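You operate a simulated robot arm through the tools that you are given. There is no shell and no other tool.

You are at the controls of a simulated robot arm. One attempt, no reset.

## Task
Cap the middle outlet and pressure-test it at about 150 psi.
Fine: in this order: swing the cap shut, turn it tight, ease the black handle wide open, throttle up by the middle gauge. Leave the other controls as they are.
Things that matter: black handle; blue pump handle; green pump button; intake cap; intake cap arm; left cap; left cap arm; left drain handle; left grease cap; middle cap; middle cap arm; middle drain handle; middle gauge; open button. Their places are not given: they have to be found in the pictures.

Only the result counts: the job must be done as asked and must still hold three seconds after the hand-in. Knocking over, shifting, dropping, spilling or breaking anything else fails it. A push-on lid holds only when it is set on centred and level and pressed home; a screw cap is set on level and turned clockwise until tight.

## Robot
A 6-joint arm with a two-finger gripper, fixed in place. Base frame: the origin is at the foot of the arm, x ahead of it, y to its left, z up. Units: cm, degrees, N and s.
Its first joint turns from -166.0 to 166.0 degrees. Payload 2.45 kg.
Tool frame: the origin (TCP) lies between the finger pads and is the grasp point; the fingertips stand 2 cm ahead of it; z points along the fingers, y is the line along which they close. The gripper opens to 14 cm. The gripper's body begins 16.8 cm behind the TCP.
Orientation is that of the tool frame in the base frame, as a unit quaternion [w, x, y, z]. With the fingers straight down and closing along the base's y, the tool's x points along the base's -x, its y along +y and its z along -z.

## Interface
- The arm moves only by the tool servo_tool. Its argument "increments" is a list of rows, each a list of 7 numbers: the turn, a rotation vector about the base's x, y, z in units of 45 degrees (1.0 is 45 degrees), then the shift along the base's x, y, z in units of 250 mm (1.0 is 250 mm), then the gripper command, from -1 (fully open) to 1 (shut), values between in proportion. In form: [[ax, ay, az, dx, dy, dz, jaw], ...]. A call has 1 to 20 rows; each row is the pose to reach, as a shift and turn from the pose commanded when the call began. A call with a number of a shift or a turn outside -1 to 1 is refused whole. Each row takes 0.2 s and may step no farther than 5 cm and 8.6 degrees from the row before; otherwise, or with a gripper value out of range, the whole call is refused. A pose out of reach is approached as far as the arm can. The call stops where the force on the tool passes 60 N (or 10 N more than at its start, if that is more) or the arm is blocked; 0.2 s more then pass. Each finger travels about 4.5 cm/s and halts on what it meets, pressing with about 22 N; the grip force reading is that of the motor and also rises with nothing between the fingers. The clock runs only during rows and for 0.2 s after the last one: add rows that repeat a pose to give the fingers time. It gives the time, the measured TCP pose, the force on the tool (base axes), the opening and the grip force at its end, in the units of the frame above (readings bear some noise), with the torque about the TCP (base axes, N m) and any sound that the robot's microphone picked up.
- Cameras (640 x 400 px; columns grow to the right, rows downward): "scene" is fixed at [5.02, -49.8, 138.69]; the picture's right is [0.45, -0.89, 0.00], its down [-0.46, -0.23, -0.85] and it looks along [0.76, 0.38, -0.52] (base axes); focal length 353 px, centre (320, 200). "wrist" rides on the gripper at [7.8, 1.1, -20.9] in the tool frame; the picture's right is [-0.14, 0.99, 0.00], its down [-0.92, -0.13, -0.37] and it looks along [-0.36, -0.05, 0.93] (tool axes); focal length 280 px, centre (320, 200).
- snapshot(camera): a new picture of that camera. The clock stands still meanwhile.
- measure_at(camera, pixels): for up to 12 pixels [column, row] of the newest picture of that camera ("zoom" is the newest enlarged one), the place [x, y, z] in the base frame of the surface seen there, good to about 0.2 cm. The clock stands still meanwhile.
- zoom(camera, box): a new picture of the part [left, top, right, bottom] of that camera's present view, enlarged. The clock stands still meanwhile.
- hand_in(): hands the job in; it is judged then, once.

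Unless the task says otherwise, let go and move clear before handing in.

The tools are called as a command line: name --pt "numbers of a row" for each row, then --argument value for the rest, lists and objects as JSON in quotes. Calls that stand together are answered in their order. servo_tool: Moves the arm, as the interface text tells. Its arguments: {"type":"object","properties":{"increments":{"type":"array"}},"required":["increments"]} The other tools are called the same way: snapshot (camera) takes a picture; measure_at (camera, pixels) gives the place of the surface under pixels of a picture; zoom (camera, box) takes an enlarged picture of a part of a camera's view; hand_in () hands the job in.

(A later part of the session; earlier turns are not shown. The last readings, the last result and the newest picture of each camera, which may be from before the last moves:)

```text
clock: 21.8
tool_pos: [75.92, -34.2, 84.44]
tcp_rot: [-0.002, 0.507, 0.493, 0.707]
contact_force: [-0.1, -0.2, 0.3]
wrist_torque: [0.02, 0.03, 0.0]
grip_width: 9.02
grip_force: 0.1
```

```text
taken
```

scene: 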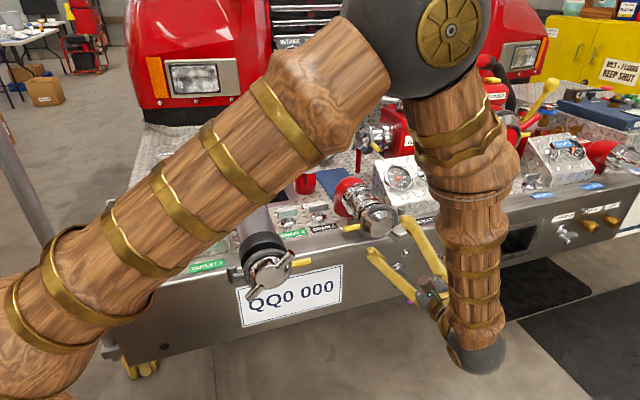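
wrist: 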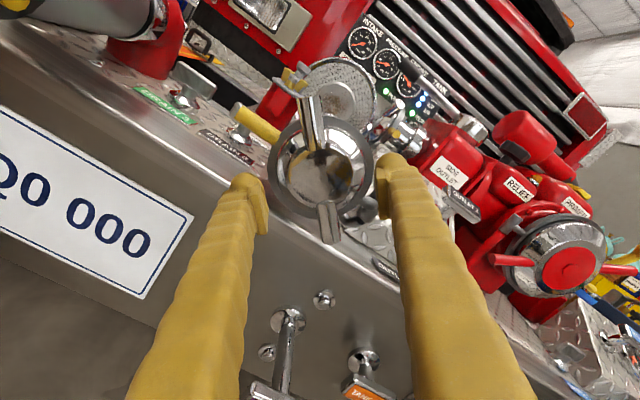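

The cap is centred between the fingers at (322,178). I'll advance the last 4.4 cm slowly so the fingertips pass beside the lugs and stop short of the ring.

servo_tool --pt "0 0 0 0.035 0.0345 0 -0.29" --pt "0 0 0 0.07 0.069 0 -0.29" --pt "0 0 0 0.1 0.098 0 -0.29" --pt "0 0 0 0.124 0.1215 0 -0.29"

snapshot --camera "wrist"

zoom --camera "scene" --box '[320, 160, 460, 260]'

```text
clock: 22.8
tool_pos: [79.16, -31.21, 84.52]
tcp_rot: [-0.002, 0.507, 0.493, 0.707]
contact_force: [-0.8, -1.0, -0.3]
wrist_torque: [-0.01, -0.02, 0.01]
grip_width: 9.05
grip_force: 0.0
```

```text
taken
```

wrist: 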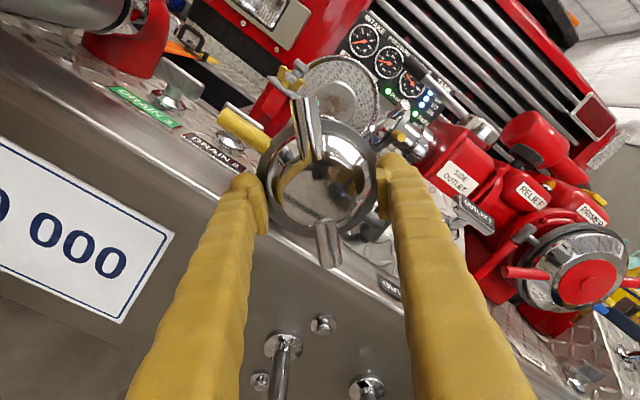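

```text
4.00 times, centred on (390, 210) of scene
```

zoom: 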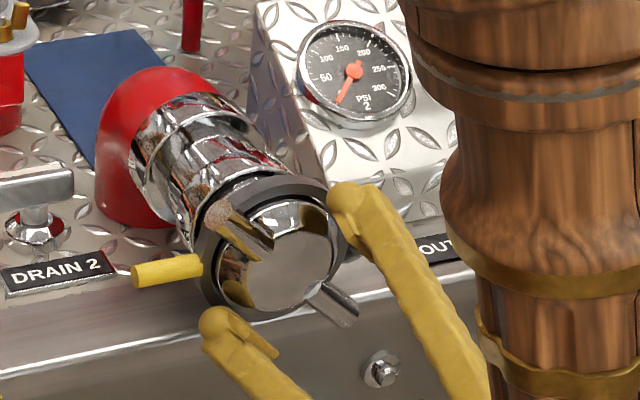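

The fingertips stand on either side of the lugs, at zoom (340,195) and (215,325). I'll roll clockwise 45°, with contact expected a bit later.

servo_tool --pt "0.0894 0.0875 0 0 0 0 -0.29" --pt "0.1788 0.175 0 0 0 0 -0.29" --pt "0.2682 0.2625 0 0 0 0 -0.29" --pt "0.3576 0.35 0 0 0 0 -0.29" --pt "0.447 0.4375 0 0 0 0 -0.29" --pt "0.5364 0.525 0 0 0 0 -0.29" --pt "0.6258 0.6125 0 0 0 0 -0.29" --pt "0.715 0.7 0 0 0 0 -0.29"

snapshot --camera "wrist"

zoom --camera "scene" --box '[320, 160, 460, 260]'

```text
clock: 24.6
tool_pos: [79.17, -31.31, 84.61]
tcp_rot: [-0.275, 0.657, 0.261, 0.652]
contact_force: [0.1, -0.1, -1.0]
wrist_torque: [0.04, -0.02, -0.01]
grip_width: 9.06
grip_force: 0.1
```

```text
taken
```

wrist: 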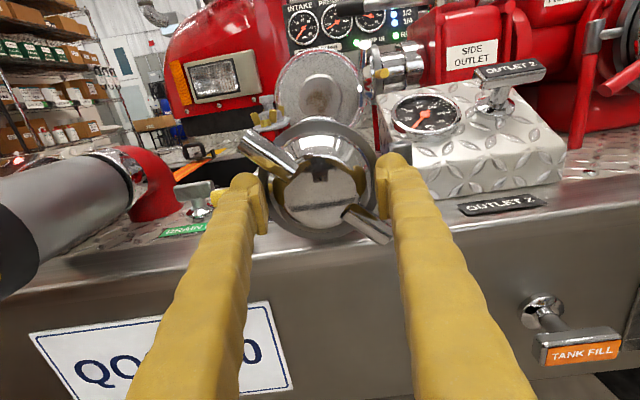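

```text
4.00 times, centred on (390, 210) of scene
```

zoom: 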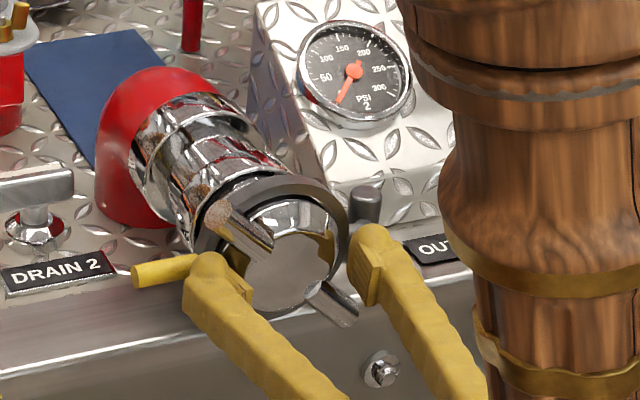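

The fingers are level with the ring and no load yet; the left finger is just under the upper-left lug at (265,150). I'll continue another 45° clockwise and watch the torque.

servo_tool --pt "0.0894 0.0875 0 0 0 0 -0.29" --pt "0.1788 0.175 0 0 0 0 -0.29" --pt "0.2682 0.2625 0 0 0 0 -0.29" --pt "0.3576 0.35 0 0 0 0 -0.29" --pt "0.447 0.4375 0 0 0 0 -0.29"

snapshot --camera "wrist"

zoom --camera "scene" --box '[320, 160, 460, 260]'

```text
clock: 25.8
tool_pos: [79.09, -31.29, 84.51]
tcp_rot: [-0.424, 0.701, 0.092, 0.566]
contact_force: [-2.6, 1.5, -1.1]
wrist_torque: [-0.06, -0.15, 0.06]
grip_width: 9.21
grip_force: 0.7
```

```text
taken
```

wrist: 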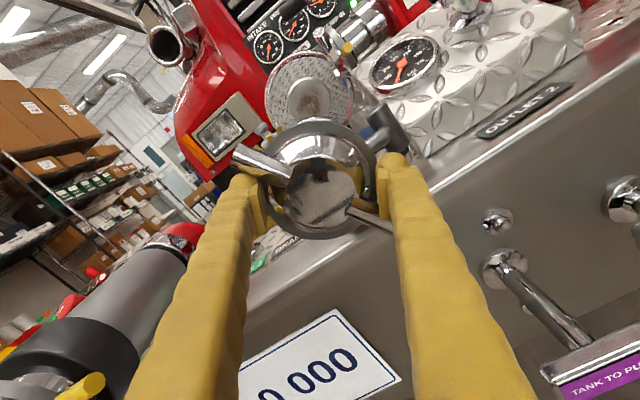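

```text
4.00 times, centred on (390, 210) of scene
```

zoom: 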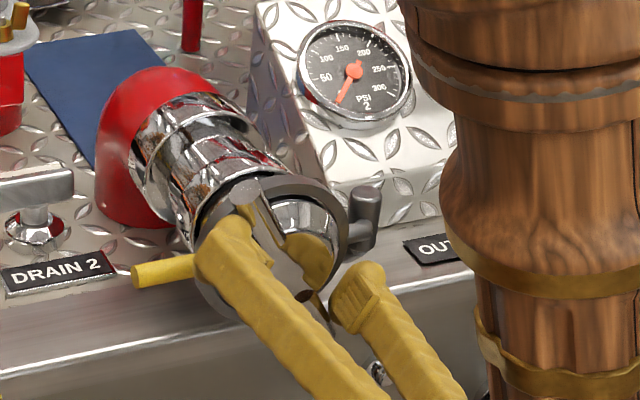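

The lugs are turning with the fingers: the upper lug moved to scene zoom (250,200). The torque is low, so I'll keep turning clockwise.

servo_tool --pt "0.0894 0.0875 0 0 0 0 -0.29" --pt "0.1788 0.175 0 0 0 0 -0.29" --pt "0.2682 0.2625 0 0 0 0 -0.29" --pt "0.3576 0.35 0 0 0 0 -0.29" --pt "0.447 0.4375 0 0 0 0 -0.29" --pt "0.5364 0.525 0 0 0 0 -0.29" --pt "0.6258 0.6125 0 0 0 0 -0.29" --pt "0.715 0.7 0 0 0 0 -0.29"

snapshot --camera "wrist"

zoom --camera "scene" --box '[320, 160, 460, 260]'

```text
clock: 27.6
tool_pos: [79.08, -31.15, 84.58]
tcp_rot: [-0.609, 0.683, -0.181, 0.36]
contact_force: [2.3, -3.5, -0.2]
wrist_torque: [-0.17, -0.09, -0.01]
grip_width: 9.1
grip_force: 0.7
```

```text
taken
```

wrist: 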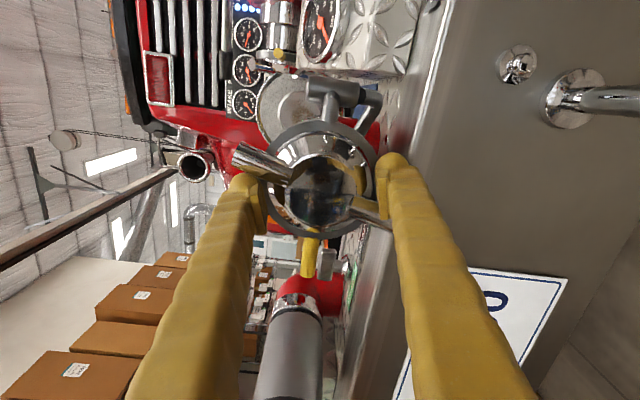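

```text
4.00 times, centred on (390, 210) of scene
```

zoom: 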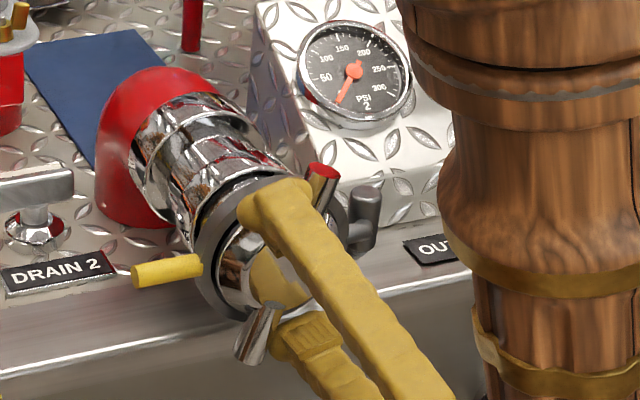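

The lugs are now at about 55° on the upper right, and the torque is still only about 0.2 N m. I'll continue clockwise.

servo_tool --pt "0.0894 0.0875 0 0 0 0 -0.29" --pt "0.1788 0.175 0 0 0 0 -0.29" --pt "0.2682 0.2625 0 0 0 0 -0.29" --pt "0.3576 0.35 0 0 0 0 -0.29" --pt "0.447 0.4375 0 0 0 0 -0.29" --pt "0.5364 0.525 0 0 0 0 -0.29" --pt "0.6258 0.6125 0 0 0 0 -0.29" --pt "0.715 0.7 0 0 0 0 -0.29"

snapshot --camera "wrist"

zoom --camera "scene" --box '[320, 160, 460, 260]'

```text
clock: 29.3
tool_pos: [78.8, -32.13, 84.85]
tcp_rot: [0.694, -0.58, 0.403, -0.139]
contact_force: [-78.6, -69.0, 13.9]
wrist_torque: [-0.73, -4.46, -1.94]
grip_width: 10.62
grip_force: 45.1
stopped in row 8: the force on the tool passed its limit at 73 N (the readings are from after the stop); the commanded pose is now the measured one
```

```text
taken
```

wrist: 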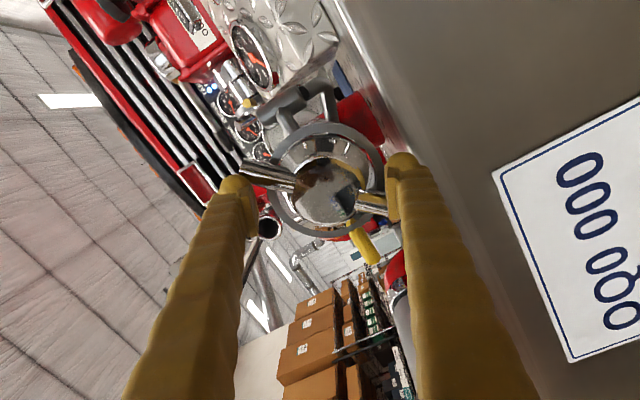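

```text
4.00 times, centred on (390, 210) of scene
```

zoom: 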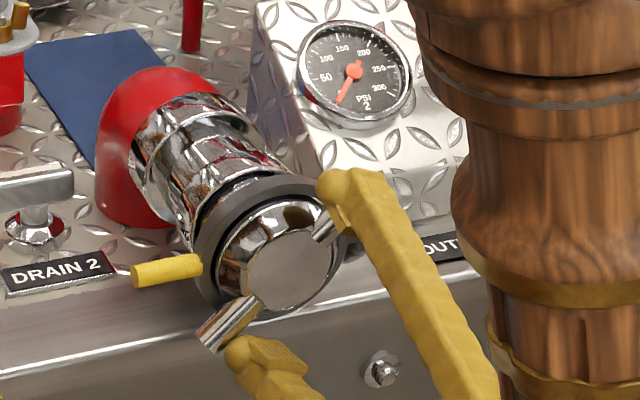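

The call stopped at the force limit: the fingers met hard resistance and spread to 10.6 cm, so the cap probably hit its stop. I'll unload by turning back 9° and backing straight out 6 cm, then look at the lugs.

servo_tool --pt "-0.0715 -0.07 0 -0.006 -0.006 0 -0.29" --pt "-0.143 -0.14 0 -0.012 -0.012 0 -0.29" --pt "-0.143 -0.14 0 -0.04 -0.04 -0.005 -0.29" --pt "-0.143 -0.14 0 -0.1 -0.1 -0.01 -0.29" --pt "-0.143 -0.14 0 -0.17 -0.17 -0.012 -0.29"

snapshot --camera "wrist"

zoom --camera "scene" --box '[320, 160, 460, 260]'

```text
clock: 30.5
tool_pos: [74.79, -35.73, 84.29]
tcp_rot: [0.681, -0.612, 0.355, -0.19]
contact_force: [-0.2, 0.4, 0.4]
wrist_torque: [-0.02, 0.02, 0.01]
grip_width: 9.04
grip_force: 0.0
```

```text
taken
```

wrist: 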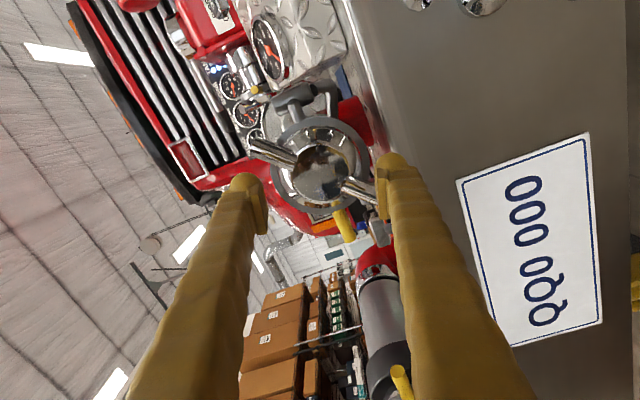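

```text
4.00 times, centred on (390, 210) of scene
```

zoom: 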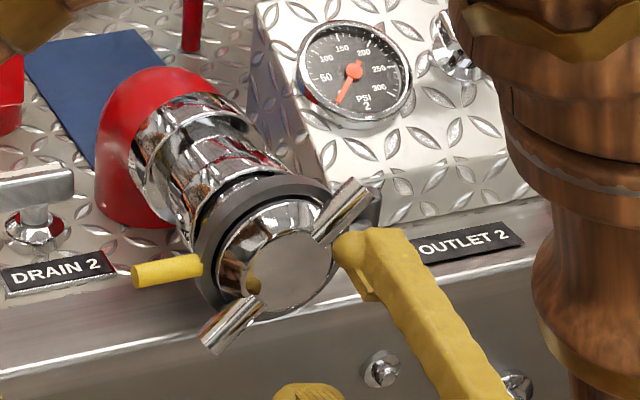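

The lugs now sit at upper right and lower left, (350,205) and (225,325), the same attitude as the tight left cap. I'll measure the angle and then test with a firmer, properly centred push.

measure_at --camera "zoom" --pixels '[[352, 188], [345, 212], [330, 235], [215, 340], [230, 322], [250, 303], [290, 270], [262, 265], [320, 270], [290, 240], [285, 185], [365, 190]]'

zoom --camera "wrist" --box '[220, 80, 420, 240]'

```text
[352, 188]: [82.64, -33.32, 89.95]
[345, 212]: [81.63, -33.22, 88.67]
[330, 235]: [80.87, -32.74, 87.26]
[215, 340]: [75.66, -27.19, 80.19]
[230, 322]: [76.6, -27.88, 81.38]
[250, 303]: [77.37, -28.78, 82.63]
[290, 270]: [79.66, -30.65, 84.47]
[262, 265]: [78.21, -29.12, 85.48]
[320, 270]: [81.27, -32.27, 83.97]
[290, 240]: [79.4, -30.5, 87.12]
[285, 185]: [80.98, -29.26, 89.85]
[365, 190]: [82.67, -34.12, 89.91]
```

```text
2.50 times, centred on (320, 160) of wrist
```

zoom: 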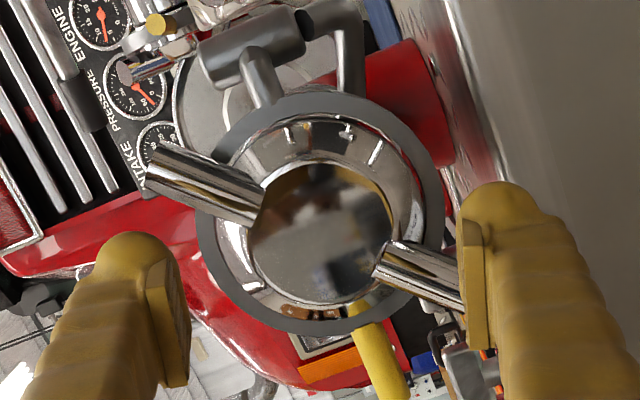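

The lugs measure about 44°, a turn of about 90° from 134°. The stop torque about the axis was 3.6 N m. To be sure it is tight, I'll re-enter centred with a wider 10.5 cm opening and press the lugs gently once more.

servo_tool --pt "-0.08 -0.078 0 -0.006 0.006 0.004 -0.5" --pt "-0.159 -0.156 0 -0.011 0.011 0.008 -0.5" --pt "-0.159 -0.156 0 -0.011 0.011 0.008 -0.5" --pt "-0.159 -0.156 0 0.04 0.06 0.008 -0.5" --pt "-0.159 -0.156 0 0.09 0.11 0.008 -0.5" --pt "-0.159 -0.156 0 0.14 0.159 0.008 -0.5" --pt "-0.159 -0.156 0 0.173 0.191 0.008 -0.5"

snapshot --camera "wrist"

zoom --camera "scene" --box '[320, 160, 460, 260]'

```text
clock: 32.1
tool_pos: [79.12, -30.97, 84.55]
tcp_rot: [0.662, -0.64, 0.3, -0.249]
contact_force: [-0.7, 0.6, -0.4]
wrist_torque: [0.0, 0.01, -0.03]
grip_width: 10.49
grip_force: 0.1
```

```text
taken
```

wrist: 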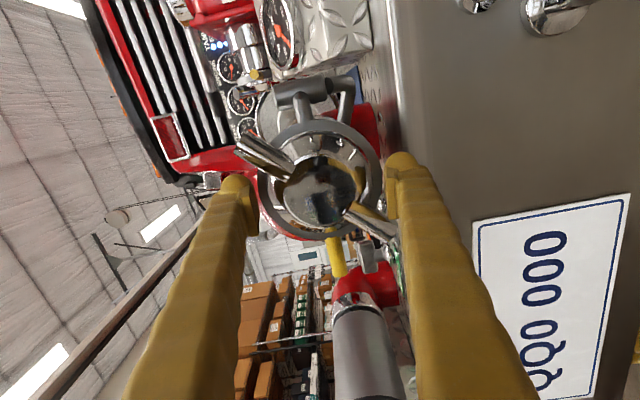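

```text
4.00 times, centred on (390, 210) of scene
```

zoom: 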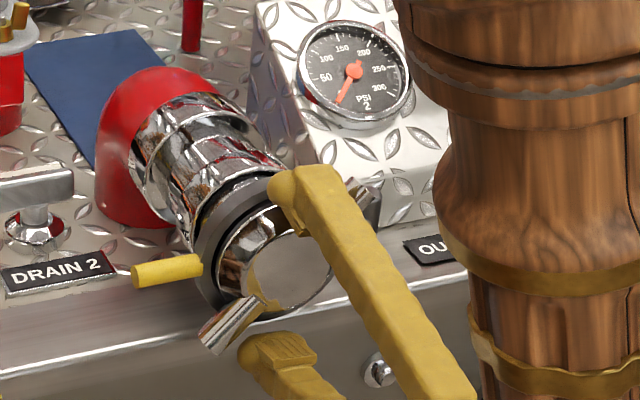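

The fingers are in, beside the lugs, without force. I'll turn clockwise 15° in 3° steps and read the torque.

servo_tool --pt "0.0477 0.0467 0 0 0 0 -0.5" --pt "0.0953 0.0933 0 0 0 0 -0.5" --pt "0.143 0.14 0 0 0 0 -0.5" --pt "0.1907 0.1867 0 0 0 0 -0.5" --pt "0.238 0.233 0 0 0 0 -0.5"

```text
clock: 33.3
tool_pos: [79.16, -31.16, 84.58]
tcp_rot: [0.688, -0.596, 0.381, -0.162]
contact_force: [4.4, -18.8, -10.7]
wrist_torque: [-4.45, -4.15, -0.04]
grip_width: 11.03
grip_force: 20.2
```

The torque about the axis rose to about 6 N m with no further motion, so the cap is tight. I'll unload, back out along the axis and look.

servo_tool --pt "-0.08 -0.078 0 0 0 0 -0.5" --pt "-0.191 -0.187 0 0 0 0 -0.5" --pt "-0.191 -0.187 0 -0.03 -0.03 0 -0.5" --pt "-0.191 -0.187 0 -0.1 -0.1 0 -0.5" --pt "-0.191 -0.187 0 -0.2 -0.195 0 -0.5" --pt "-0.191 -0.187 0 -0.3 -0.295 0 -0.5" --pt "-0.191 -0.187 0 -0.4 -0.39 0 -0.5"

snapshot --camera "scene"

zoom --camera "scene" --box '[320, 160, 460, 260]'

```text
clock: 34.9
tool_pos: [69.2, -40.75, 84.49]
tcp_rot: [0.668, -0.632, 0.316, -0.232]
contact_force: [-0.5, -0.6, 0.6]
wrist_torque: [-0.02, 0.0, 0.02]
grip_width: 10.52
grip_force: 0.0
```

```text
taken
```

scene: 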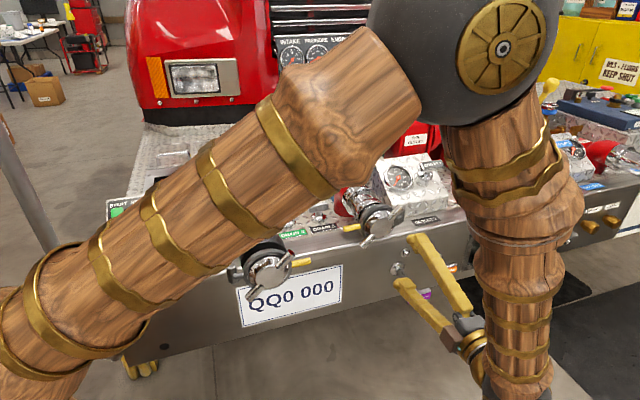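

```text
4.00 times, centred on (390, 210) of scene
```

zoom: 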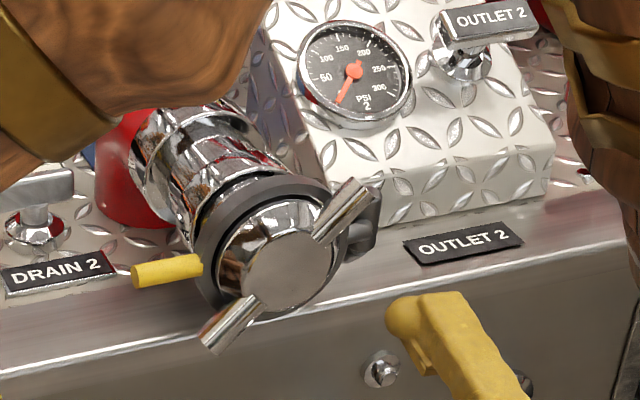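

The cap is tight with its lugs at about 44°. Next is the black OUTLET 2 handle. I'll raise the arm and pitch the tool to point along the box-face normal, tool z≈(0.36,0.36,-0.86), staying clear of everything.

servo_tool --pt "0 0 0 0 0 0.12 0.0" --pt "-0.0918 0.0937 0 0.04 -0.02 0.24 0.2" --pt "-0.1836 0.1874 0 0.1 -0.04 0.36 0.28" --pt "-0.2754 0.2811 0 0.16 -0.06 0.48 0.28" --pt "-0.3672 0.3748 0 0.22 -0.08 0.6 0.28" --pt "-0.459 0.4685 0 0.28 -0.1 0.72 0.28" --pt "-0.5508 0.5622 0 0.34 -0.12 0.84 0.28" --pt "-0.6426 0.6559 0 0.4 -0.14 0.94 0.28" --pt "-0.7344 0.7496 0 0.46 -0.16 1.0 0.28" --pt "-0.8262 0.8433 0 0.52 -0.18 1.0 0.28" --pt "-0.918 0.937 0 0.58 -0.2 1.0 0.28"

snapshot --camera "scene"

snapshot --camera "wrist"

```text
clock: 37.3
tool_pos: [80.76, -46.39, 106.73]
tcp_rot: [-0.265, 0.866, -0.41, 0.108]
contact_force: [-1.2, 0.3, -1.0]
wrist_torque: [-0.01, 0.03, 0.03]
grip_width: 5.06
grip_force: 0.1
out of reach, approached as far as the arm can: row 10, 11
```

```text
taken
```

scene: 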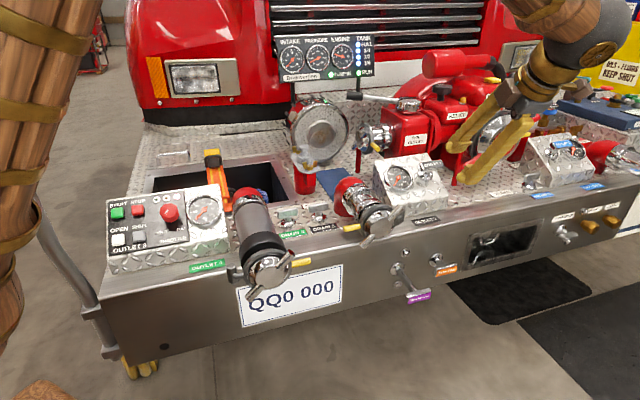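

```text
taken
```

wrist: 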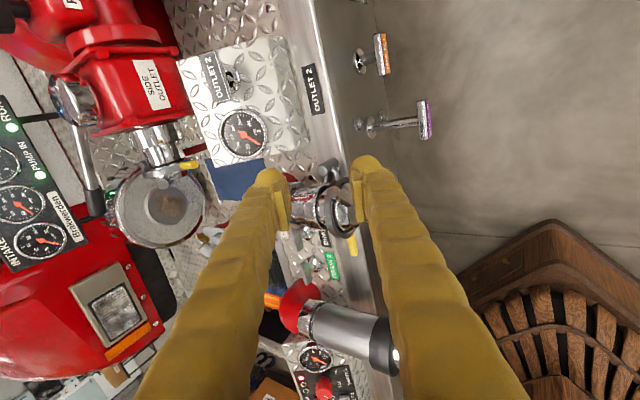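

That pose was at the edge of reach (rows 10 and 11), so pointing straight down the stem at (110,-36,91) won't work. I'll have to come in radially with the fingers straddling the bar. First I'll measure the nearby obstacles around the handle.

measure_at --camera "scene" --pixels '[[375, 137], [376, 148], [405, 140], [405, 105], [380, 97], [318, 130], [350, 125], [415, 95], [440, 120], [465, 95], [460, 60], [480, 140]]'

zoom --camera "scene" --box '[340, 90, 480, 200]'

```text
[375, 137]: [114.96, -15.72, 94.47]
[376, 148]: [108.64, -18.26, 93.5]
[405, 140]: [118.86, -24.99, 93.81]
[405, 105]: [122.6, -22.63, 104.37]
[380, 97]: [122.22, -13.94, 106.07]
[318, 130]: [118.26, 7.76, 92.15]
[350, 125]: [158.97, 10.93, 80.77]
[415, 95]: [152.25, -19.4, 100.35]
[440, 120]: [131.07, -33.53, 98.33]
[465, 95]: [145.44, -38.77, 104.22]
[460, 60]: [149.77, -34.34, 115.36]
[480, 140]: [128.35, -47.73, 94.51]
```

```text
3.64 times, centred on (410, 145) of scene
```

zoom: 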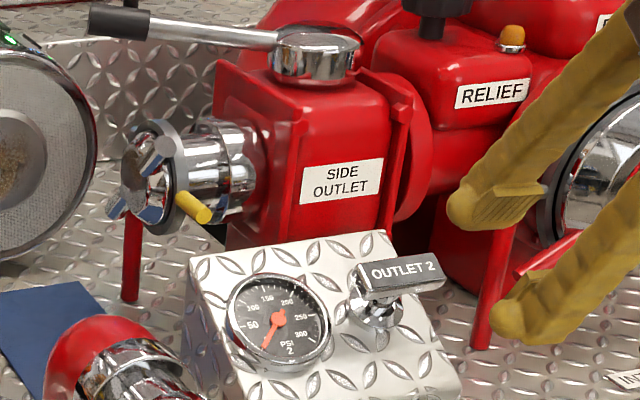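

The side-outlet body sits about 10 cm or more behind and to the left, at (119,-25,94) with its yellow handle at (108.6,-18,93.5). I'll swing the tool to a radial approach, z≈(0.83,-0.39,-0.39), with the closing line across the bar, stopping about 15 cm short of the handle.

servo_tool --pt "-0.1078 -0.1021 -0.0711 0.085 0.0815 -0.034 0.28" --pt "-0.2157 -0.2041 -0.1423 0.17 0.163 -0.068 0.28" --pt "-0.3235 -0.3062 -0.2134 0.255 0.2445 -0.101 0.28" --pt "-0.4313 -0.4083 -0.2845 0.34 0.326 -0.135 0.28" --pt "-0.5391 -0.5103 -0.3556 0.425 0.4075 -0.169 0.28" --pt "-0.647 -0.6124 -0.4268 0.51 0.489 -0.203 0.28" --pt "-0.7548 -0.7144 -0.4979 0.595 0.5705 -0.236 0.28" --pt "-0.8626 -0.8165 -0.569 0.68 0.652 -0.27 0.28"

snapshot --camera "scene"

snapshot --camera "wrist"

```text
clock: 39.1
tool_pos: [96.12, -36.09, 102.08]
tcp_rot: [-0.109, 0.756, -0.388, 0.516]
contact_force: [-0.5, -1.9, 0.5]
wrist_torque: [0.28, 0.01, 0.39]
grip_width: 5.05
grip_force: 0.1
out of reach, approached as far as the arm can: row 7, 8
```

```text
taken
```

scene: 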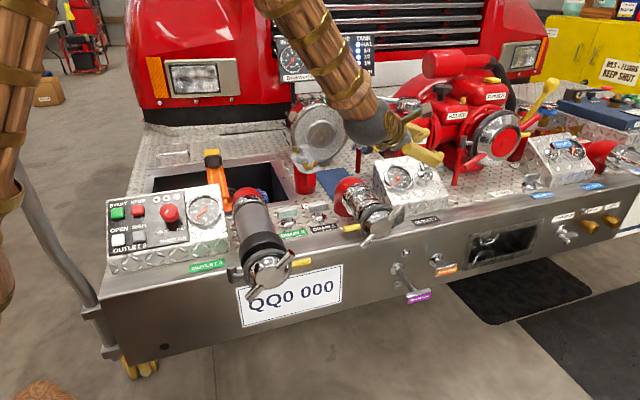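

```text
taken
```

wrist: 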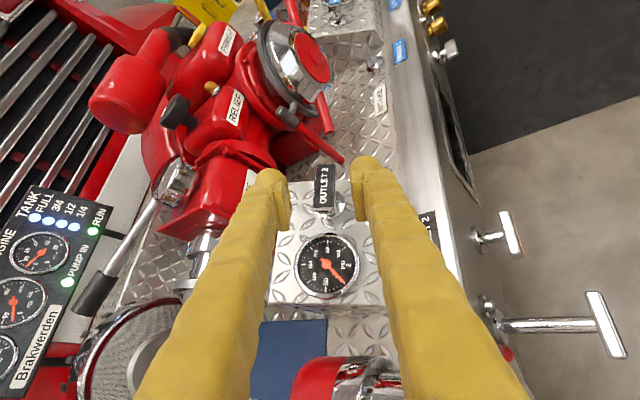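

The fingers already straddle the bar in the wrist view (bar at (325,165)–(322,210)), but rows 7 and 8 went beyond what the arm could do. I'll measure the handle from here.

zoom --camera "wrist" --box '[260, 140, 400, 310]'

```text
2.35 times, centred on (330, 225) of wrist
```

zoom: 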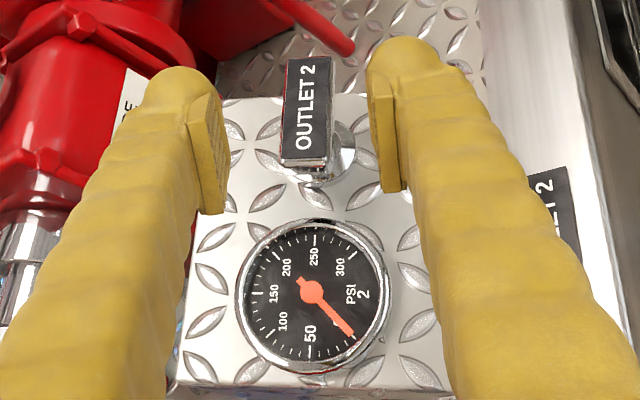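

measure_at --camera "zoom" --pixels '[[286, 155], [325, 155], [288, 62], [328, 60], [306, 110], [306, 163], [338, 150], [345, 165], [318, 178], [350, 135], [300, 175], [312, 290]]'

```text
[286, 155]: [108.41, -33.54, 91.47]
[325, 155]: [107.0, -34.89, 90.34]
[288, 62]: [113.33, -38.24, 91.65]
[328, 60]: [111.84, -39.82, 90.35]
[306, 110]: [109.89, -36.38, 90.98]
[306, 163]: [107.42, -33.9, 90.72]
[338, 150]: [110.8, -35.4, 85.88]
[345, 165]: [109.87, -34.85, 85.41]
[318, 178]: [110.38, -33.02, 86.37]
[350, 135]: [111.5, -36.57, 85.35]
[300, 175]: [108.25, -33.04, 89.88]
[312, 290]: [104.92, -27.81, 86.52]
```

The bar is a symmetric T about 6.8 cm long and 2.25 cm wide, centred on its stem at top (110.15,-36.6,90.95). I'll check with a zero-motion call what pose counts as commanded after the reach limit.

servo_tool --pt "0 0 0 0 0 0 0.28"

```text
clock: 39.5
tool_pos: [95.99, -36.45, 102.08]
tcp_rot: [-0.111, 0.75, -0.4, 0.515]
contact_force: [-0.8, 0.0, -0.8]
wrist_torque: [0.01, 0.04, 0.01]
grip_width: 5.05
grip_force: 0.0
```

The commanded pose is the attained one. I'll probe toward the handle with a small step of about 3 cm.

servo_tool --pt "0 0 0 0.04 0.008 -0.04 0.28" --pt "0 0 0 0.08 0.016 -0.08 0.28"

```text
clock: 40.1
tool_pos: [97.94, -36.0, 100.04]
tcp_rot: [-0.116, 0.752, -0.398, 0.513]
contact_force: [-0.6, 0.4, 0.1]
wrist_torque: [0.01, 0.02, 0.01]
grip_width: 5.04
grip_force: 0.1
```

That step worked. I'll continue toward the handle in small steps, staying above it.

servo_tool --pt "0 0 0 0.04 0.008 -0.05 0.28" --pt "0 0 0 0.08 0.016 -0.1 0.28" --pt "0 0 0 0.12 0.024 -0.14 0.28" --pt "0 0 0 0.16 0.032 -0.18 0.28"

snapshot --camera "wrist"

snapshot --camera "scene"

```text
clock: 41.1
tool_pos: [101.86, -36.56, 96.11]
tcp_rot: [-0.121, 0.754, -0.394, 0.511]
contact_force: [-0.1, 0.2, 0.5]
wrist_torque: [0.01, 0.0, -0.02]
grip_width: 5.07
grip_force: 0.1
out of reach, approached as far as the arm can: row 1, 2, 3, 4
```

```text
taken
```

wrist: 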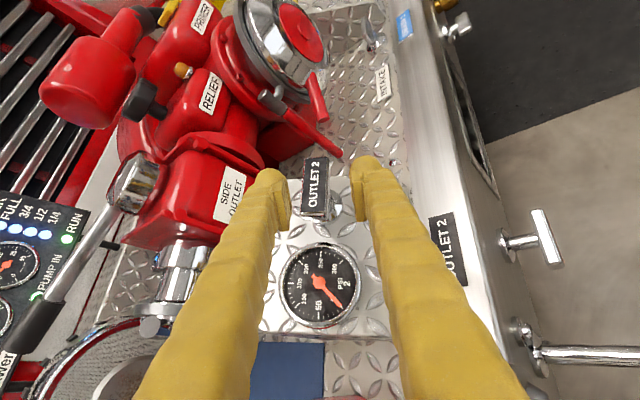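

```text
taken
```

scene: 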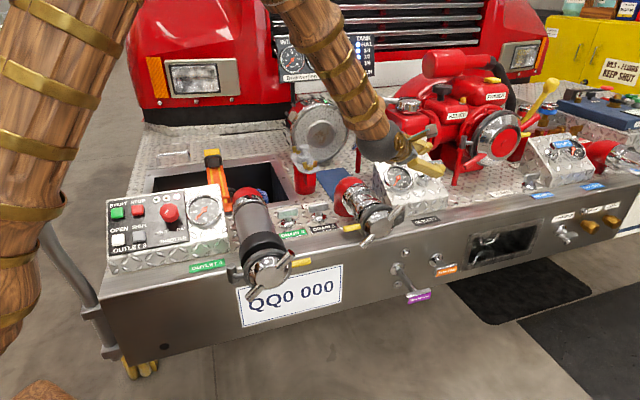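

The arm follows x and z, but y is stuck at about -36.5, which looks like a wrist joint at its limit after all the rolling. I'll test by unrolling 10° about the tool axis while moving +1.3 cm in y.

servo_tool --pt "-0.0955 0.0265 0.049 0 0.026 0 0.28" --pt "-0.191 0.053 0.098 0 0.052 0 0.28"

```text
clock: 41.7
tool_pos: [101.67, -36.41, 96.39]
tcp_rot: [-0.076, 0.786, -0.327, 0.52]
contact_force: [-0.4, 0.2, -0.5]
wrist_torque: [-0.03, 0.01, 0.02]
grip_width: 5.01
grip_force: 0.0
out of reach, approached as far as the arm can: row 1, 2
```

Unrolling was achieved, but y stays blocked, so the limit is on how far right the tool can yaw relative to the arm. I'll point the tool a bit more to the left, at azimuth about -5°, which still lets the fingers straddle the bar's left end. I'll move to a pre-approach 8 cm short of it.

servo_tool --pt "0.008 -0.0085 0.0985 -0.025 0.03 -0.03 0.28" --pt "0.016 -0.017 0.197 -0.049 0.07 -0.06 0.28" --pt "0.016 -0.017 0.197 -0.049 0.115 -0.104 0.28"

```text
clock: 42.5
tool_pos: [100.49, -33.3, 94.03]
tcp_rot: [-0.115, 0.801, -0.274, 0.52]
contact_force: [-0.4, -0.2, -0.2]
wrist_torque: [0.04, 0.0, -0.03]
grip_width: 5.04
grip_force: 0.0
```

That pose was reached without a limit. I'll check the view before going in.

snapshot --camera "wrist"

zoom --camera "scene" --box '[350, 110, 470, 210]'

```text
taken
```

wrist: 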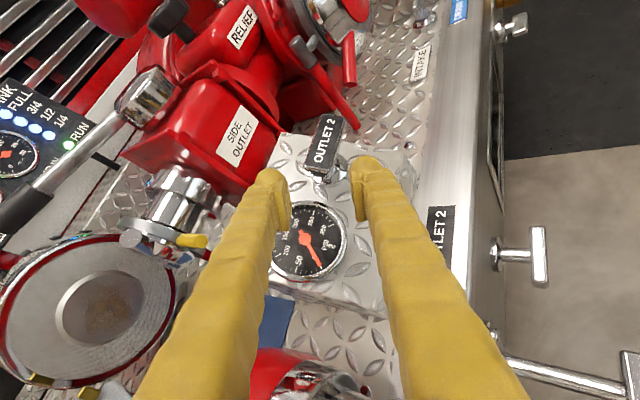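

```text
4.00 times, centred on (410, 160) of scene
```

zoom: 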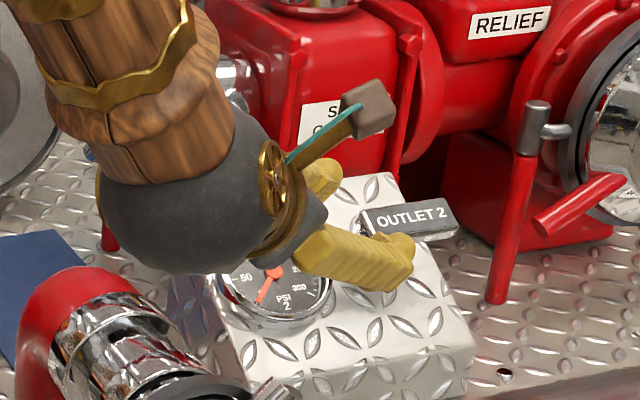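

The scene zoom shows both fingers heading to straddle the OUTLET 2 bar. I'll advance 5 cm along the tool axis, then look again.

servo_tool --pt "0 0 0 0.06 -0.007 -0.031 0.28" --pt "0 0 0 0.12 -0.014 -0.062 0.28" --pt "0 0 0 0.18 -0.021 -0.094 0.28"

snapshot --camera "wrist"

zoom --camera "scene" --box '[350, 110, 470, 210]'

```text
clock: 43.3
tool_pos: [104.95, -34.09, 91.54]
tcp_rot: [-0.114, 0.801, -0.275, 0.52]
contact_force: [0.1, -0.9, -1.1]
wrist_torque: [0.04, 0.03, 0.03]
grip_width: 5.02
grip_force: 0.1
```

```text
taken
```

wrist: 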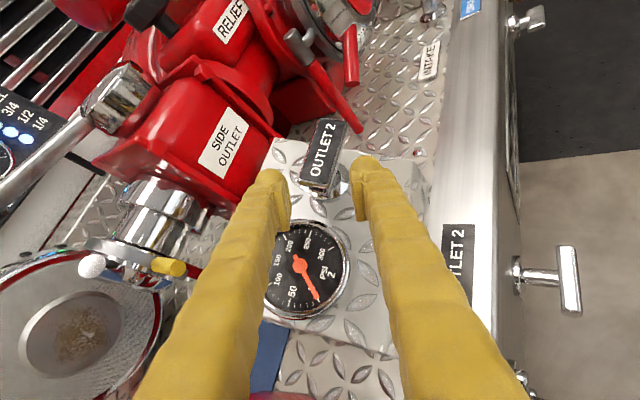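

```text
4.00 times, centred on (410, 160) of scene
```

zoom: 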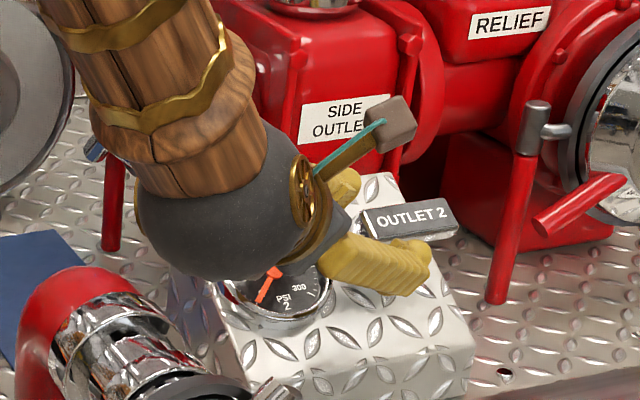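

The bar's left end at wrist (320,190) is centred between the fingers. I'll go the last 3 cm.

servo_tool --pt "0 0 0 0.05 -0.001 -0.024 0.28" --pt "0 0 0 0.106 -0.003 -0.05 0.28"

snapshot --camera "wrist"

zoom --camera "scene" --box '[370, 130, 450, 200]'

```text
clock: 43.9
tool_pos: [107.69, -34.15, 90.19]
tcp_rot: [-0.113, 0.801, -0.275, 0.52]
contact_force: [0.2, 0.4, 0.3]
wrist_torque: [0.01, 0.03, 0.02]
grip_width: 5.06
grip_force: 0.0
```

```text
taken
```

wrist: 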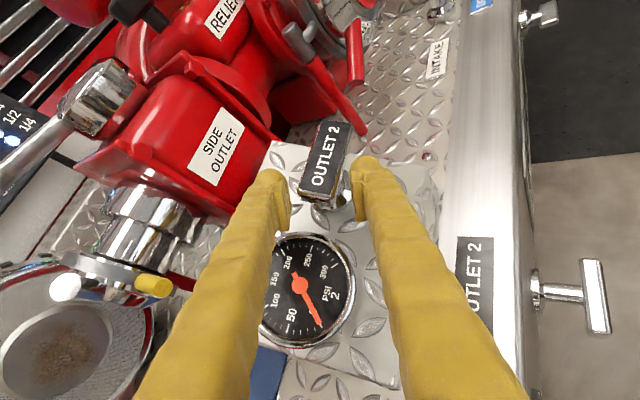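

```text
5.71 times, centred on (410, 165) of scene
```

zoom: 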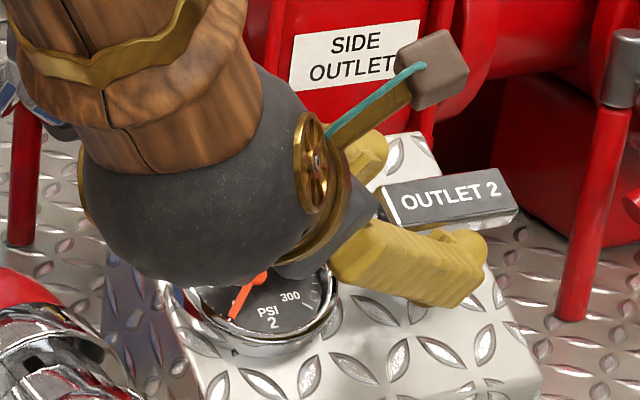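

The fingers straddle the left half of the bar with no force. I'll test the counterclockwise opening direction by easing the back finger against the bar's left end, about 10°, and reading the force.

servo_tool --pt "0 0 0 -0.01 -0.0096 -0.008 0.28" --pt "0 0 0 -0.02 -0.0192 -0.016 0.28" --pt "0 0 0 -0.0295 -0.0288 -0.0245 0.28" --pt "0 0 0 -0.0345 -0.0314 -0.0277 0.28" --pt "0 0 0 -0.0395 -0.034 -0.0309 0.28"

snapshot --camera "wrist"

```text
clock: 45.1
tool_pos: [106.87, -34.85, 89.39]
tcp_rot: [-0.113, 0.801, -0.275, 0.52]
contact_force: [13.8, 14.2, 11.4]
wrist_torque: [0.01, -0.02, -0.03]
grip_width: 6.42
grip_force: 10.4
```

```text
taken
```

wrist: 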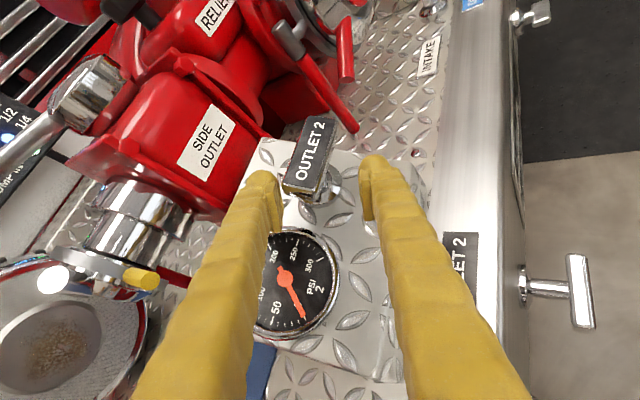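

The reaction is about 23 N, the fingers were pushed open to 6.4 cm, and the bar did not turn, so counterclockwise is blocked. I'll back off and test clockwise, with the front finger pressing the bar's left end toward the back.

servo_tool --pt "0 0 0 0.014 0.014 0.012 0.28" --pt "0 0 0 0.0287 0.0281 0.0239 0.28" --pt "0 0 0 -0.004 0.058 0.027 0.28" --pt "0 0 0 -0.0372 0.0896 0.0308 0.28" --pt "0 0 0 -0.0372 0.0896 0.0308 0.28"

snapshot --camera "wrist"

```text
clock: 46.3
tool_pos: [105.65, -32.65, 90.17]
tcp_rot: [-0.115, 0.801, -0.273, 0.52]
contact_force: [0.6, 0.3, 0.3]
wrist_torque: [0.03, 0.0, 0.01]
grip_width: 5.08
grip_force: 0.1
```

```text
taken
```

wrist: 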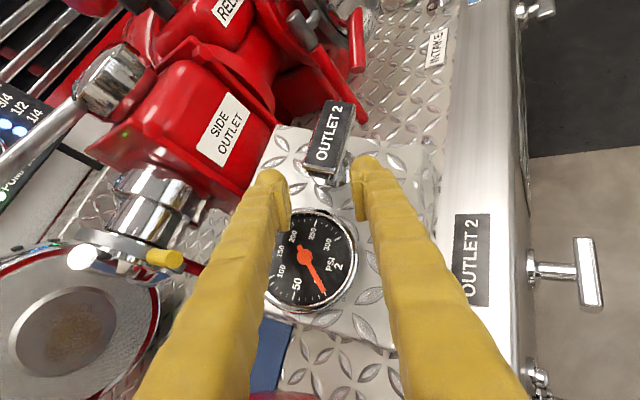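

The fingers are free around the bar's left end again. I'll ease the front finger toward the back to test the clockwise direction by about 10°.

servo_tool --pt "0 0 0 0.0123 0.012 0.0102 0.28" --pt "0 0 0 0.0196 0.0192 0.0164 0.28" --pt "0 0 0 0.0246 0.024 0.0204 0.28" --pt "0 0 0 0.0295 0.0288 0.0245 0.28" --pt "0 0 0 0.0356 0.0349 0.0296 0.28"

snapshot --camera "wrist"

```text
clock: 47.5
tool_pos: [106.49, -31.77, 90.87]
tcp_rot: [-0.113, 0.801, -0.275, 0.52]
contact_force: [-9.9, -6.0, -6.9]
wrist_torque: [0.26, 0.2, -0.3]
grip_width: 5.82
grip_force: 5.6
```

```text
taken
```

wrist: 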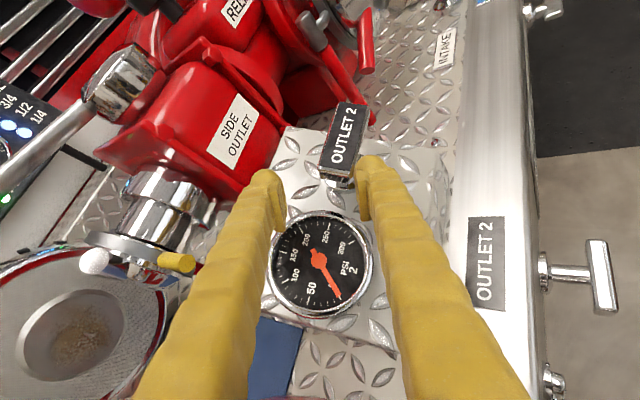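

The force is only 13 N here. I'll measure the bar corners to see whether it turned.

zoom --camera "wrist" --box '[280, 80, 400, 230]'

```text
2.67 times, centred on (340, 155) of wrist
```

zoom: 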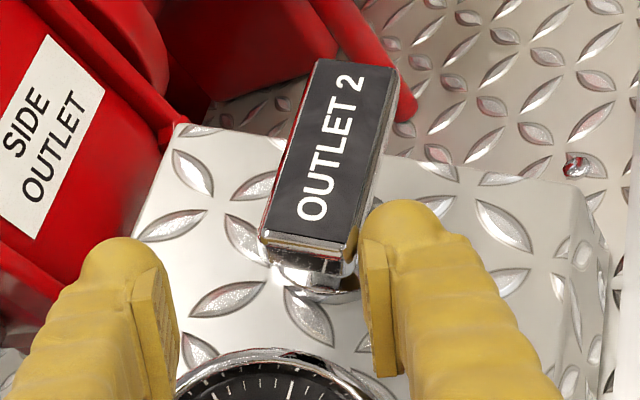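

measure_at --camera "zoom" --pixels '[[264, 230], [344, 244], [318, 65], [395, 75], [330, 150], [300, 245], [335, 260], [310, 290], [285, 275], [350, 285]]'

```text
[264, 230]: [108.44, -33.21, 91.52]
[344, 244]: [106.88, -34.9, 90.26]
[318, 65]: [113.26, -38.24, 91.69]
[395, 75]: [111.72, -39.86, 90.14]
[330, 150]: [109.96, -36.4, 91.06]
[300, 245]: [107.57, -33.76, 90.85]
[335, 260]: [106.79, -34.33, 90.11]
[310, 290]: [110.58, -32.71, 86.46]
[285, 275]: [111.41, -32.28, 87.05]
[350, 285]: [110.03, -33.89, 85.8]
```

The bar has not moved (corners unchanged), so neither direction turned under light force. The T-handles TANK TO PUMP (long stem) and TANK FILL (short stem) hint at push-pull types, so I'll compare them closely before pushing harder.

servo_tool --pt "0 0 0 -0.0123 -0.012 -0.0102 0.28" --pt "0 0 0 -0.0246 -0.024 -0.0204 0.28"

zoom --camera "scene" --box '[380, 240, 470, 310]'

zoom --camera "scene" --box '[520, 120, 620, 200]'

zoom --camera "scene" --box '[270, 190, 340, 245]'

zoom --camera "scene" --box '[390, 130, 450, 190]'

```text
clock: 48.1
tool_pos: [106.16, -32.25, 90.39]
tcp_rot: [-0.113, 0.8, -0.275, 0.52]
contact_force: [0.5, 0.3, 0.0]
wrist_torque: [0.04, 0.01, 0.03]
grip_width: 5.05
grip_force: 0.0
```

```text
5.71 times, centred on (425, 275) of scene
```

zoom: 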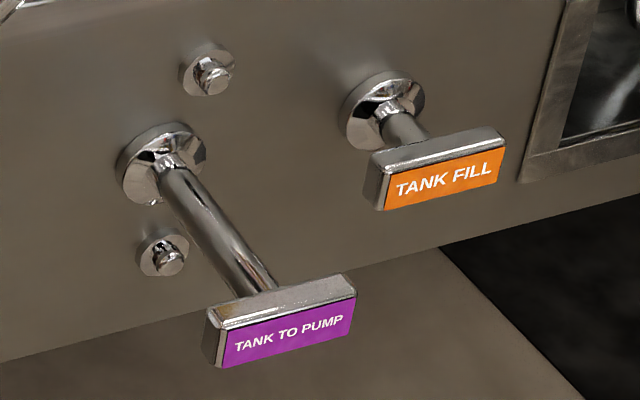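

```text
5.00 times, centred on (570, 160) of scene
```

zoom: 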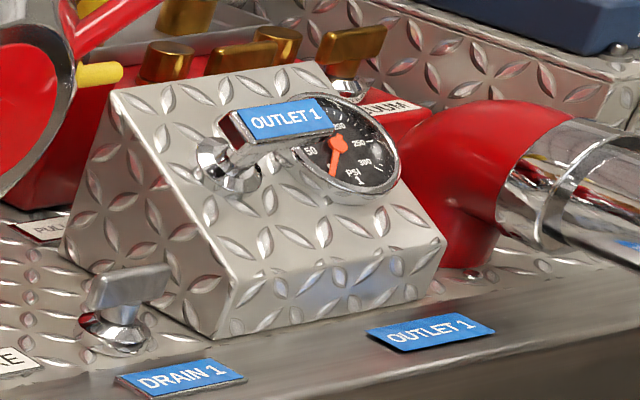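

```text
7.27 times, centred on (305, 218) of scene
```

zoom: 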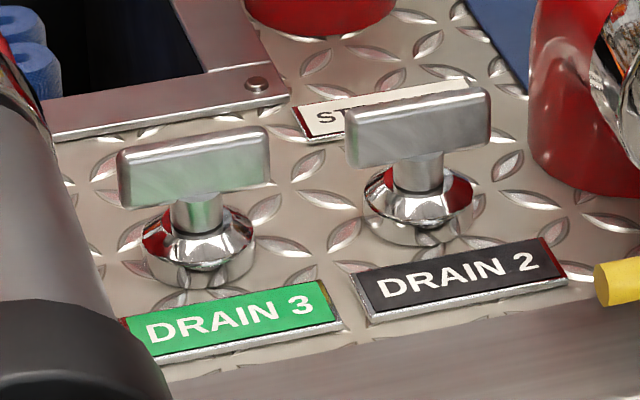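

```text
6.67 times, centred on (420, 160) of scene
```

zoom: 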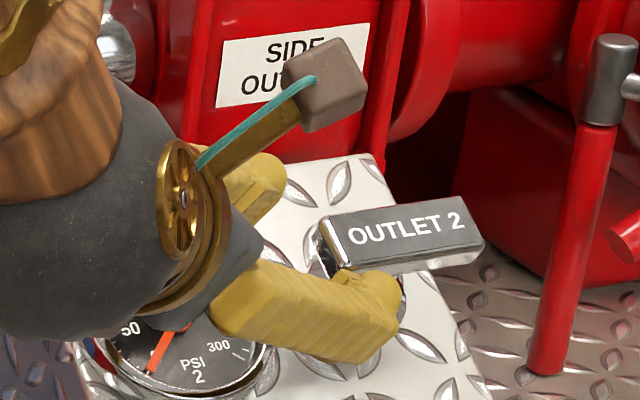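

The OUTLET handles match TANK FILL (pushed in), while TANK TO PUMP is drawn out on a long rod. So the black handle is a pull handle, opened by drawing it out along the box normal. I'll measure the two tank handles to get the stroke.

zoom --camera "scene" --box '[380, 240, 470, 310]'

measure_at --camera "zoom" --pixels '[[288, 330], [235, 345], [345, 310], [445, 178], [395, 190], [495, 165], [300, 130], [80, 200], [480, 60], [185, 185], [400, 120], [250, 275]]'

```text
5.71 times, centred on (425, 275) of scene
```

zoom: 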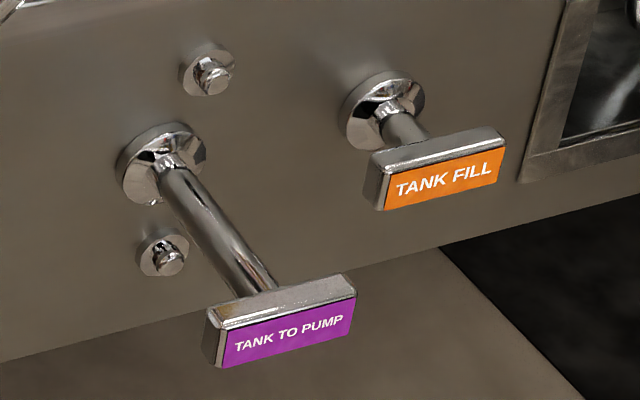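

```text
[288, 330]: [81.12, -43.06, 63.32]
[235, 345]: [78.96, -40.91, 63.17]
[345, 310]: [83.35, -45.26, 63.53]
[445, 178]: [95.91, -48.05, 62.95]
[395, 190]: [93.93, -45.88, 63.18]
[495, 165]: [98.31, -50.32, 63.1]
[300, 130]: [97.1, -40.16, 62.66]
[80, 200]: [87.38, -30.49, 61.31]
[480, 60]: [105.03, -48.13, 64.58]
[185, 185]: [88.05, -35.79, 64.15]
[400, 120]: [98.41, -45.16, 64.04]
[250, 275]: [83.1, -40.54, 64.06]
```

The tank handles stand out 13.5 cm and 6.4 cm, so the stroke is about 7 cm, and OUTLET 2 stands at 6.4 cm, which is closed. I'll retreat and re-orient steeper, z≈(0.69,-0.10,-0.72), with the closing line exactly across the bar, to pinch it and draw it out.

servo_tool --pt "0 0 0 -0.089 0.0105 0.043 0.28" --pt "0 0 0 -0.179 0.021 0.086 0.28" --pt "0.087 0.102 -0.06 -0.154 -0.01 0.12 0.28" --pt "0.1735 0.204 -0.1195 -0.129 -0.0415 0.155 0.28" --pt "0.26 0.306 -0.179 -0.104 -0.073 0.19 0.28" --pt "0.347 0.408 -0.239 -0.078 -0.104 0.224 0.28"

snapshot --camera "wrist"

snapshot --camera "scene"

```text
clock: 49.5
tool_pos: [104.07, -34.11, 95.92]
tcp_rot: [-0.133, 0.819, -0.413, 0.376]
contact_force: [-1.3, -0.3, -1.0]
wrist_torque: [-0.05, -0.24, 0.03]
grip_width: 5.04
grip_force: 0.2
out of reach, approached as far as the arm can: row 6
```

```text
taken
```

wrist: 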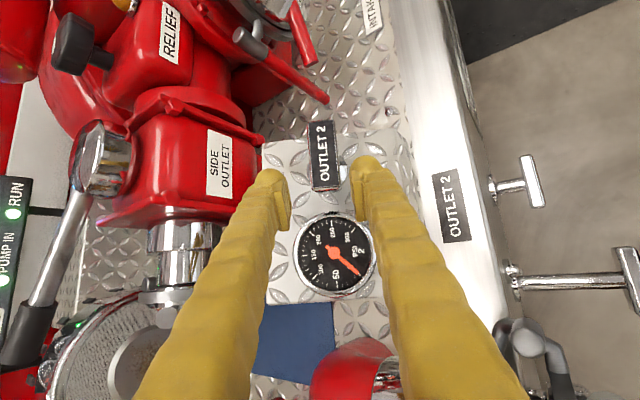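

```text
taken
```

scene: 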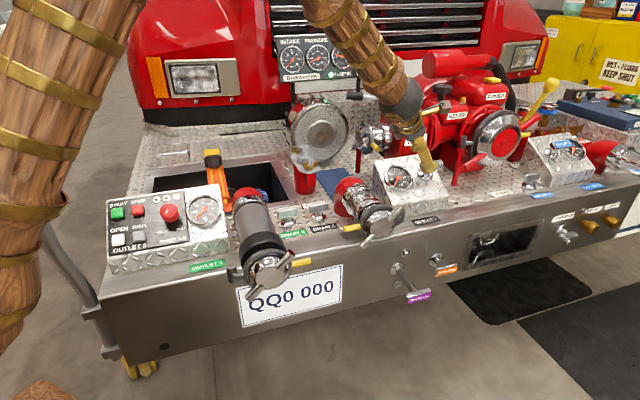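

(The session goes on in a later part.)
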